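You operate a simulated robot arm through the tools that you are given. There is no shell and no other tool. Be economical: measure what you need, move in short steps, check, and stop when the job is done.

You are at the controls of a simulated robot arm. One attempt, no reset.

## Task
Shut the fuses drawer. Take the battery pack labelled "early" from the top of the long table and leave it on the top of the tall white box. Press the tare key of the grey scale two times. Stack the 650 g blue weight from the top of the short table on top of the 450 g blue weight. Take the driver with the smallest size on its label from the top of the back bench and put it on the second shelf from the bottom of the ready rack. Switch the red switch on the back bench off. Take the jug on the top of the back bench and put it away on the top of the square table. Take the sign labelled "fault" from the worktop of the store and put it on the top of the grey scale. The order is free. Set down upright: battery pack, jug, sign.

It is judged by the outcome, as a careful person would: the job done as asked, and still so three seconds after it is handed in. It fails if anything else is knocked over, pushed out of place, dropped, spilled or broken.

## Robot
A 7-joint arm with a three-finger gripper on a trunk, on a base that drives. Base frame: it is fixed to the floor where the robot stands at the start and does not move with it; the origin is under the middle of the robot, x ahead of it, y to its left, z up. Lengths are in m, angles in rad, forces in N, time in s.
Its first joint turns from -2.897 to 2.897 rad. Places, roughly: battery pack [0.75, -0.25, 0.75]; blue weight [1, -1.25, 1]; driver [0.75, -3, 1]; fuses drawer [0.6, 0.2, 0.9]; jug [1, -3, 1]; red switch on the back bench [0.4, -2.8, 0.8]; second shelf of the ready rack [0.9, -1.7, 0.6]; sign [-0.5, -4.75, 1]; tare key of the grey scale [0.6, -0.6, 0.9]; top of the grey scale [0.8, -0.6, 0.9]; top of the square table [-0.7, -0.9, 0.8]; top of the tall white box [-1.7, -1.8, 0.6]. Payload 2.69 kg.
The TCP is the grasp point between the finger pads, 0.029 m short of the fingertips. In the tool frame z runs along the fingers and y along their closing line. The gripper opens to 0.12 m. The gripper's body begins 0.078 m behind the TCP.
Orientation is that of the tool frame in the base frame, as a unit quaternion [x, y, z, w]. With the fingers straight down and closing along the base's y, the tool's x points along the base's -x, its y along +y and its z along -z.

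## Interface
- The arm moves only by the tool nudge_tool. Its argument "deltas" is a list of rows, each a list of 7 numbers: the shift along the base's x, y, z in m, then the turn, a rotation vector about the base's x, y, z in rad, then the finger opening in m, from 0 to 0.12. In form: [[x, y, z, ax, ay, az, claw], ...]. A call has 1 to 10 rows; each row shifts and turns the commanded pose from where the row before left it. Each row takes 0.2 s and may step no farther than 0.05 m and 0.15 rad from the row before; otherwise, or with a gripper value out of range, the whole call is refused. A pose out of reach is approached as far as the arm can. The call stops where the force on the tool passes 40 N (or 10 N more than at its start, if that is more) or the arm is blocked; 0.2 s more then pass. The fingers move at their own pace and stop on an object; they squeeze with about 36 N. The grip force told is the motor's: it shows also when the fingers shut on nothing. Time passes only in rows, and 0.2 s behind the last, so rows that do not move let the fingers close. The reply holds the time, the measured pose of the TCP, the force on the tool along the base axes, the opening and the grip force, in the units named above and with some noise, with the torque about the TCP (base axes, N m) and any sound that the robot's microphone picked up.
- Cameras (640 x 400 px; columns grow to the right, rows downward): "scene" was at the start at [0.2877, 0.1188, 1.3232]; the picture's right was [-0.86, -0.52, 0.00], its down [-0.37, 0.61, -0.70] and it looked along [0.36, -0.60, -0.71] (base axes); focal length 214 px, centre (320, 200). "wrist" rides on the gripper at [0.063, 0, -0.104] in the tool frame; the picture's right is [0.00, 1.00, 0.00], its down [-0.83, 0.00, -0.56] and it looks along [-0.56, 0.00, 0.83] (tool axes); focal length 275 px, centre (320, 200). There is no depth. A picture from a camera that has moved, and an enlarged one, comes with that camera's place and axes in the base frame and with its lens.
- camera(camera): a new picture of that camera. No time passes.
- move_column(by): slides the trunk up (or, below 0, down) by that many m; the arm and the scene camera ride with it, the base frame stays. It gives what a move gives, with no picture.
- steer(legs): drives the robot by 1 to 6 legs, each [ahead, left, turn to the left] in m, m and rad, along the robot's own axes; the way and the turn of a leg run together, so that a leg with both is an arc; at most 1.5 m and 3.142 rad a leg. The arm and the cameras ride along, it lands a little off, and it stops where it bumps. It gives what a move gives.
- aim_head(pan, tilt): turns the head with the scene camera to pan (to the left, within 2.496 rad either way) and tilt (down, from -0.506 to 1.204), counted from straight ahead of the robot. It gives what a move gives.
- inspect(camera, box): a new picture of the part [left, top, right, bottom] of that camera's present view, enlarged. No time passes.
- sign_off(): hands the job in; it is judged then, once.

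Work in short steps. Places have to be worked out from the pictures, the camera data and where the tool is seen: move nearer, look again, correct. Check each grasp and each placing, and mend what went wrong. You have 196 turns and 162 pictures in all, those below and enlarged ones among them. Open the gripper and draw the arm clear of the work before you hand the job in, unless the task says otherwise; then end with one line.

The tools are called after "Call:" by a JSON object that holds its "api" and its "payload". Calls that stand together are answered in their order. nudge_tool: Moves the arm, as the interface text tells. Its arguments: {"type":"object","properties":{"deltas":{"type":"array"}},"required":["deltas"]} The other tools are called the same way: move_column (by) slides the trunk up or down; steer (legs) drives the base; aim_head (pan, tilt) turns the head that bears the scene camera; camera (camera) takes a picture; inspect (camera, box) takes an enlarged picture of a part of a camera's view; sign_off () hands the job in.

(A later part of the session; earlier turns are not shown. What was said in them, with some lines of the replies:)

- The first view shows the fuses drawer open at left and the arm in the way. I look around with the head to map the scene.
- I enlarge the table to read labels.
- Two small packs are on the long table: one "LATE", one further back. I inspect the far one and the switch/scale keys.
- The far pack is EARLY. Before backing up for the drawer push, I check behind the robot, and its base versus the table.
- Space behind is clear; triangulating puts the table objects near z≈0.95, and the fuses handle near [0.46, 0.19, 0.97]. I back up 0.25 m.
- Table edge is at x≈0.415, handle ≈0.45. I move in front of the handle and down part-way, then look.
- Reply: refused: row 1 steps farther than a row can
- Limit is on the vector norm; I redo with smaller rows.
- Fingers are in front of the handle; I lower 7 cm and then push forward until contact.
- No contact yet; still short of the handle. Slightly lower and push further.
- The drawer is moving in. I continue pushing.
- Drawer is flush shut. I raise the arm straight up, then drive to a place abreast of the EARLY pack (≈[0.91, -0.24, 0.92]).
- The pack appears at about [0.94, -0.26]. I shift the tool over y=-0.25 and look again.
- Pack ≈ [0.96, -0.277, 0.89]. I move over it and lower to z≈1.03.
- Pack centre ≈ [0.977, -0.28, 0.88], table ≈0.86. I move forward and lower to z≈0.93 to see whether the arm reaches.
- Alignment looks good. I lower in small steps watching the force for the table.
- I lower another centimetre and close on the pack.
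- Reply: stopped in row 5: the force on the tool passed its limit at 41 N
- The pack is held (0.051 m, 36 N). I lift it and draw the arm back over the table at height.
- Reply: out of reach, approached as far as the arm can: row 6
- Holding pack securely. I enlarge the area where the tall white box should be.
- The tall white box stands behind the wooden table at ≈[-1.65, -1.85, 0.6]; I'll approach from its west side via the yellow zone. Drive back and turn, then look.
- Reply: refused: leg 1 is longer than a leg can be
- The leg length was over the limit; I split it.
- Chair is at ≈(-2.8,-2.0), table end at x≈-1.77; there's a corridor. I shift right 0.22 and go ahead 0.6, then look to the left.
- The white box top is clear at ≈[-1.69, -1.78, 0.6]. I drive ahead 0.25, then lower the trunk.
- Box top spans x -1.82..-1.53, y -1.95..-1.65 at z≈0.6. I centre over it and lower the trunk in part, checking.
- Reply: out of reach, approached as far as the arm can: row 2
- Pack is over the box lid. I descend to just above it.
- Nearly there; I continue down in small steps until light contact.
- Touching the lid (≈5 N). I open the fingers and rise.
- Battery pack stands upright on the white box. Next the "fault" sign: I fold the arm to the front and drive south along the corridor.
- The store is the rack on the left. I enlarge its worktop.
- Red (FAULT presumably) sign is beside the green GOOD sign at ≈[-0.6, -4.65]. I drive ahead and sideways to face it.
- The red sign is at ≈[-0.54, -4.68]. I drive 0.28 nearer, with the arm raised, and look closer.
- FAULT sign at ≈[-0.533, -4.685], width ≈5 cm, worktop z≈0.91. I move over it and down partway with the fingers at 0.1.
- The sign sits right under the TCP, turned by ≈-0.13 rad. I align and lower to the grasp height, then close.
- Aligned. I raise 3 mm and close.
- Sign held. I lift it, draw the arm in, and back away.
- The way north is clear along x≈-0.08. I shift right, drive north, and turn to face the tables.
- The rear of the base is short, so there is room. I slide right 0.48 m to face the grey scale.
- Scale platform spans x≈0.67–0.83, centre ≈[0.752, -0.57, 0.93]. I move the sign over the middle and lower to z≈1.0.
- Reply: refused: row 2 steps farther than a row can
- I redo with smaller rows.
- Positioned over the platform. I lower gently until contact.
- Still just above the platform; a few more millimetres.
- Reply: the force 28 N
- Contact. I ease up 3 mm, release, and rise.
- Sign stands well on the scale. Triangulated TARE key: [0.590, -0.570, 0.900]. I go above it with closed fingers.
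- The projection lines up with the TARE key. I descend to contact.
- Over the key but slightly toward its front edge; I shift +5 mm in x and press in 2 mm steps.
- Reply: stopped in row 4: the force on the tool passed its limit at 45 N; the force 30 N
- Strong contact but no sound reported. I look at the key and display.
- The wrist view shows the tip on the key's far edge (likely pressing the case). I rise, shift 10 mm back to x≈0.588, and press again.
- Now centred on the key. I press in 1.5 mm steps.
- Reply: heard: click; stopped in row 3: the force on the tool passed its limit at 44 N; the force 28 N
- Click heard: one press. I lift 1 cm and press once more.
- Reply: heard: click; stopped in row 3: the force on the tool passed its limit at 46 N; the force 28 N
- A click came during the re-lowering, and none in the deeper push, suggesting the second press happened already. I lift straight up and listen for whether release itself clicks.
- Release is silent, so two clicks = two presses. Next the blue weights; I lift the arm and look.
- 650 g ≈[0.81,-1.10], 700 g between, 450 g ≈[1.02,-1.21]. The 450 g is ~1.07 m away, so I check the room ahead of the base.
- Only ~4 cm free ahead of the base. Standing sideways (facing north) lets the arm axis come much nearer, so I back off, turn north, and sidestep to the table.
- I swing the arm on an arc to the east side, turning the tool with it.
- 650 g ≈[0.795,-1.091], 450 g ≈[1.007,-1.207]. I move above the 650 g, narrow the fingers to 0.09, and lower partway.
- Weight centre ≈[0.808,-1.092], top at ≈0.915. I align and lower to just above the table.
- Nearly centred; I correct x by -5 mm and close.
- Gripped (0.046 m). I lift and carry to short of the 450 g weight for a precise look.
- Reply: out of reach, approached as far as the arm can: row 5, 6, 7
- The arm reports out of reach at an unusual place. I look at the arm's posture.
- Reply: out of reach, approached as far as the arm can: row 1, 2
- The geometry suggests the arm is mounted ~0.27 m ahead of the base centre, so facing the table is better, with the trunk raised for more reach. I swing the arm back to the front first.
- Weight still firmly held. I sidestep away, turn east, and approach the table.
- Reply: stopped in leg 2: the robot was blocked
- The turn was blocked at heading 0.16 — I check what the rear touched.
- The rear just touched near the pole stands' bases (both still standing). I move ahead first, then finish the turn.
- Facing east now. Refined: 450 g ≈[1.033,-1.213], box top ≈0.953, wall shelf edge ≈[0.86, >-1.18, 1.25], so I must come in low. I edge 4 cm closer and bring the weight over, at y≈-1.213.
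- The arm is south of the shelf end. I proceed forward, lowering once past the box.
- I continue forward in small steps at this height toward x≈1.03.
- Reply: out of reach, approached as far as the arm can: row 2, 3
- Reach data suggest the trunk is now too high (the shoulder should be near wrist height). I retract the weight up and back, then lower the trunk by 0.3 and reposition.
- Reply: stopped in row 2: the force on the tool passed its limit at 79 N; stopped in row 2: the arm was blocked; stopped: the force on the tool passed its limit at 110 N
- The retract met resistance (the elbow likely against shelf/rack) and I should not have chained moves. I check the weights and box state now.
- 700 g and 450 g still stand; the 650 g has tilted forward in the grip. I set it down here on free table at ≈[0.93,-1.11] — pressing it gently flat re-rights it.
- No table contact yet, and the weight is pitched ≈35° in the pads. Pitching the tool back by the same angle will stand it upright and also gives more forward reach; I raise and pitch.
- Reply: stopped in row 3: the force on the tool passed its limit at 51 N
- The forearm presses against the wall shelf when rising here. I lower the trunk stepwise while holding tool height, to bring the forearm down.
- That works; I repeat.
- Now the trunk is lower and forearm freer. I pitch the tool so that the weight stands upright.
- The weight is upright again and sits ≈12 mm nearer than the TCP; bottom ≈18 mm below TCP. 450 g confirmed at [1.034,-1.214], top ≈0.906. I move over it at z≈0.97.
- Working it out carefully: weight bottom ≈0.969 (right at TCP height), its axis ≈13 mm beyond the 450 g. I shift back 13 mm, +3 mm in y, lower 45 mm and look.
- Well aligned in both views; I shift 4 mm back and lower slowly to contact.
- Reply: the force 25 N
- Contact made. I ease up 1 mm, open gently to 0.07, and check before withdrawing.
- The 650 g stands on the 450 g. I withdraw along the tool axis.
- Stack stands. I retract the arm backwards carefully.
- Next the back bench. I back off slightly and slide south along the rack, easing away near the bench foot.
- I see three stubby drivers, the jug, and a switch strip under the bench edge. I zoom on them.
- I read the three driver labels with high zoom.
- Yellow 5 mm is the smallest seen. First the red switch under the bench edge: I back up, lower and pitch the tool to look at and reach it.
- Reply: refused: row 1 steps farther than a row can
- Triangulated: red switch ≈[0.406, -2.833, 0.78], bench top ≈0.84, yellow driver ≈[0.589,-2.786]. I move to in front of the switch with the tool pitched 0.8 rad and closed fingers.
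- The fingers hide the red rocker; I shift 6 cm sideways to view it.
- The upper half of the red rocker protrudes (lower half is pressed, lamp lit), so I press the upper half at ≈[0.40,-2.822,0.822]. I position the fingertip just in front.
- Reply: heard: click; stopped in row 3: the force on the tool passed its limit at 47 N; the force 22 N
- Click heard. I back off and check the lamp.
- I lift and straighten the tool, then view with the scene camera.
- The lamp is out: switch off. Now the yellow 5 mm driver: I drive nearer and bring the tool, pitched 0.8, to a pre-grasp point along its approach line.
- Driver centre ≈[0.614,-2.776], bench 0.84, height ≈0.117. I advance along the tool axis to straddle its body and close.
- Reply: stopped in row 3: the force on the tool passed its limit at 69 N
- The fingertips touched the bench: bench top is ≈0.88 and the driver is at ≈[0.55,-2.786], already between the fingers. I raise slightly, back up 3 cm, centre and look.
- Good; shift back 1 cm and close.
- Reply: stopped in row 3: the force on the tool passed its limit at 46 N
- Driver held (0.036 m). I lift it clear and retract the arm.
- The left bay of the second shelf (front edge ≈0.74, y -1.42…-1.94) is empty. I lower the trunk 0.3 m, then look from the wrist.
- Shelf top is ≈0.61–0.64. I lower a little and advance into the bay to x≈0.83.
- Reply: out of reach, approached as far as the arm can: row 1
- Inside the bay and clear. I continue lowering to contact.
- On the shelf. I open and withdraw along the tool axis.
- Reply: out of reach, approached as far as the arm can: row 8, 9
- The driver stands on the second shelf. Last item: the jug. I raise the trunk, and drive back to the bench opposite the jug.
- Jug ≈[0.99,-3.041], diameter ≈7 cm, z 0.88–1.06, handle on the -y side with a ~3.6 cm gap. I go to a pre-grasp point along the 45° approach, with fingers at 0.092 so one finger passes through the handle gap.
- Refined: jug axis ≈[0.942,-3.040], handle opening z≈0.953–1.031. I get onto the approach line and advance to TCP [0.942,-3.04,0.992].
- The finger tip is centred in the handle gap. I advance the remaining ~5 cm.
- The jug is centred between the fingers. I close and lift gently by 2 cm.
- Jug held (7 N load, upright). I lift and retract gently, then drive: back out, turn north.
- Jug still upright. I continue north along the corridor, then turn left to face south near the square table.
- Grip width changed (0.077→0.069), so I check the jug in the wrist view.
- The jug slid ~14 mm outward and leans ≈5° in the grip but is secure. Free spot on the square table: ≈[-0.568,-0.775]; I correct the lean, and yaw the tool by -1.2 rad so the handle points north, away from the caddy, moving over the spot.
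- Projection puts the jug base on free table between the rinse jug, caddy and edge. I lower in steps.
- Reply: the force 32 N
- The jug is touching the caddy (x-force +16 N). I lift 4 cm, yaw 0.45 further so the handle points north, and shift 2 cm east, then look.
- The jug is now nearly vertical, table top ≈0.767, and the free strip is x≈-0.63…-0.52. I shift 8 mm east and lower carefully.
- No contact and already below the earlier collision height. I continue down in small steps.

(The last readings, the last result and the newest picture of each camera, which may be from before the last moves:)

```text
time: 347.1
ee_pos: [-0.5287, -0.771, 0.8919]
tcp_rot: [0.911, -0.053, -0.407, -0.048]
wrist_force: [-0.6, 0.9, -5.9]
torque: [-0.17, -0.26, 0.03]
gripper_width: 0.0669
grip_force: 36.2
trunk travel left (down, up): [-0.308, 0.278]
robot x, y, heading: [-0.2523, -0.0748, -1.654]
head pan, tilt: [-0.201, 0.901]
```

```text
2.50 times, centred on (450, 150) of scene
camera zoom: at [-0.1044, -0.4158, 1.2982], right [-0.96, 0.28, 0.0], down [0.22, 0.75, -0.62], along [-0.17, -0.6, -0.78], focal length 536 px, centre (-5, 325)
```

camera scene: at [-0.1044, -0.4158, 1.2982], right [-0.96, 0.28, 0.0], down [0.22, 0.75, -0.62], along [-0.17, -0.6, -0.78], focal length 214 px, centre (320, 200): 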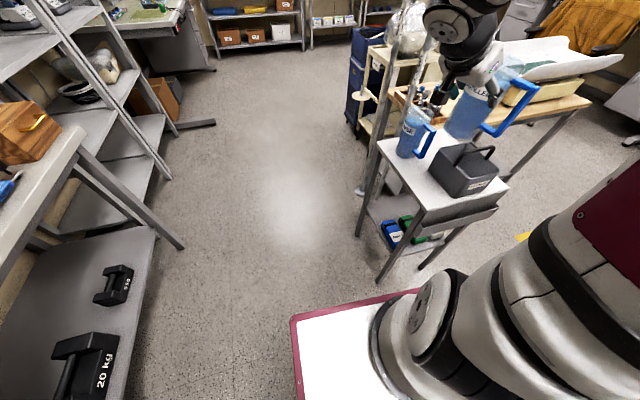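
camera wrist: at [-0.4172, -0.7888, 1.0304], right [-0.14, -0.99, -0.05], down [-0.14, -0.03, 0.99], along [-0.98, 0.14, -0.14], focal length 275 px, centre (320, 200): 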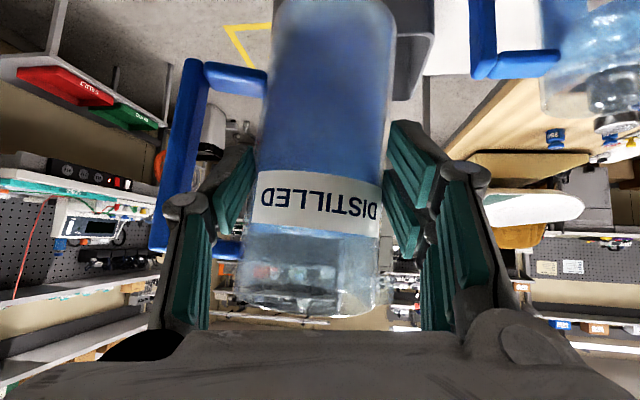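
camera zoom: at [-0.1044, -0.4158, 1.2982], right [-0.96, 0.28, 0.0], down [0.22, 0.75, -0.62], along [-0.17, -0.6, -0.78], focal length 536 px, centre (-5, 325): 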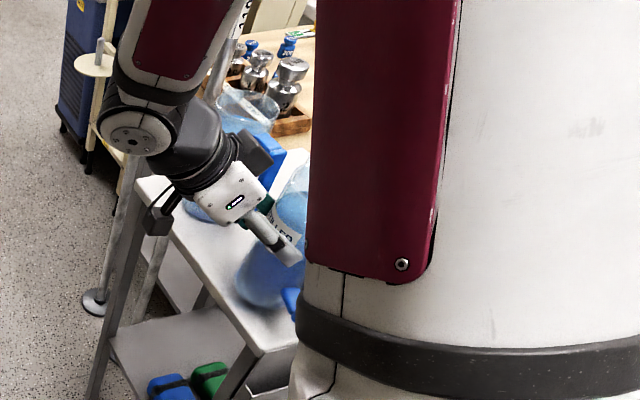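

The jug's base is within the table edge and nearly down. I lower to contact.

Call:
{"api": "nudge_tool", "payload": {"deltas": [[0, 0, -0.005, 0, 0, 0, 0], [0, 0, -0.004, 0, 0, 0, 0], [0, 0, -0.004, 0, 0, 0, 0], [0, 0, -0.004, 0, 0, 0, 0], [0, 0, 0, 0, 0, 0, 0]]}}

```text
time: 348.4
ee_pos: [-0.5279, -0.7712, 0.8758]
tcp_rot: [0.911, -0.054, -0.407, -0.048]
wrist_force: [2.8, 1.3, 8.4]
torque: [0.54, -0.07, -0.18]
gripper_width: 0.067
grip_force: 36.4
trunk travel left (down, up): [-0.308, 0.278]
robot x, y, heading: [-0.2538, -0.0753, -1.658]
head pan, tilt: [-0.201, 0.901]
```

Contact at the expected height. I press 2 mm more to seat it flat, then open slowly.

Call:
{"api": "nudge_tool", "payload": {"deltas": [[0, 0, -0.002, 0, 0, 0, 0.0], [0, 0, 0, 0, 0, 0, 0.066], [0, 0, 0, 0, 0, 0, 0.072], [0, 0, 0, 0, 0, 0, 0.085], [0, 0, 0, 0, 0, 0, 0.092], [0, 0, 0, 0, 0, 0, 0.092]]}}

Call:
{"api": "camera", "payload": {"camera": "wrist"}}

```text
time: 349.8
ee_pos: [-0.5276, -0.7705, 0.8726]
tcp_rot: [0.911, -0.054, -0.406, -0.048]
wrist_force: [-0.1, 0.1, 0.0]
torque: [0.0, 0.05, -0.01]
gripper_width: 0.0922
grip_force: 0.0
trunk travel left (down, up): [-0.308, 0.278]
robot x, y, heading: [-0.2507, -0.0734, -1.656]
head pan, tilt: [-0.201, 0.901]
```

```text
3 pictures are left
camera wrist: at [-0.4092, -0.7877, 0.8958], right [-0.13, -0.99, -0.05], down [-0.14, -0.03, 0.99], along [-0.98, 0.14, -0.14], focal length 275 px, centre (320, 200)
```

wrist: 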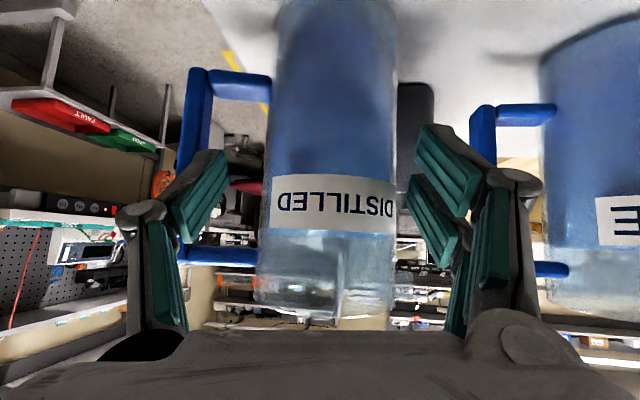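

The jug stands upright on the table. I withdraw straight back along the tool axis.

Call:
{"api": "nudge_tool", "payload": {"deltas": [[0.018, -0.0026, 0.0165, 0, 0, 0, 0.092], [0.022, -0.0031, 0.02, 0, 0, 0, 0.092], [0.022, -0.0031, 0.02, 0, 0, 0, 0.092], [0.029, -0.0041, 0.027, 0, 0, 0, 0.092], [0.029, -0.0041, 0.027, 0, 0, 0, 0.092], [0.029, -0.0041, 0.027, 0, 0, 0, 0.092], [0.029, 0, 0.035, 0, 0, 0, 0.092], [0.02, 0, 0.04, 0, 0, 0, 0.092]]}}

Call:
{"api": "camera", "payload": {"camera": "wrist"}}

```text
time: 351.6
ee_pos: [-0.3302, -0.7918, 1.089]
tcp_rot: [0.911, -0.055, -0.406, -0.049]
wrist_force: [0.7, -0.3, -0.2]
torque: [0.03, 0.01, -0.04]
gripper_width: 0.0923
grip_force: 0.1
trunk travel left (down, up): [-0.308, 0.278]
robot x, y, heading: [-0.2545, -0.0735, -1.66]
head pan, tilt: [-0.201, 0.901]
```

```text
2 pictures are left
camera wrist: at [-0.211, -0.8089, 1.1121], right [-0.14, -0.99, -0.05], down [-0.14, -0.03, 0.99], along [-0.98, 0.14, -0.14], focal length 275 px, centre (320, 200)
```

wrist: 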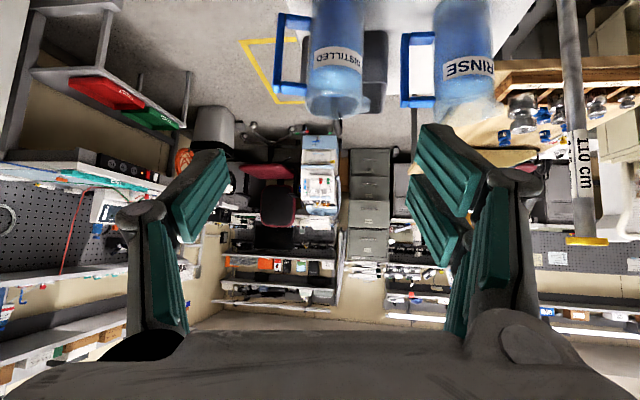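

Jug is standing with the handle northward. One last scene check of the square table (caddy in place).

Call:
{"api": "camera", "payload": {"camera": "scene"}}

```text
1 pictures are left
camera scene: at [-0.1044, -0.4159, 1.2981], right [-0.96, 0.28, 0.0], down [0.22, 0.75, -0.62], along [-0.17, -0.6, -0.78], focal length 214 px, centre (320, 200)
```

scene: 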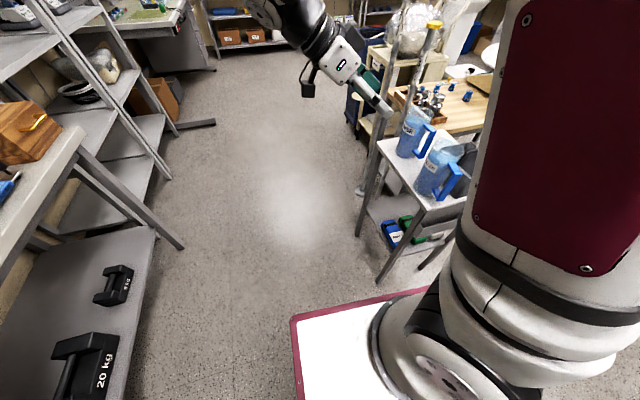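

Everything is placed, the gripper is open and the arm is clear of the work; I hand the job in.

Call:
{"api": "sign_off", "payload": {}}

```text
The job is handed in.
```

All eight tasks are done and handed in. In passing, the robot base touched the pole stands by the square table, the blue weight pressed on the 700 g weight, and the jug touched the caddy. The poles and the 700 g weight were still standing when I looked afterwards; I did not get a clear look at the caddy.
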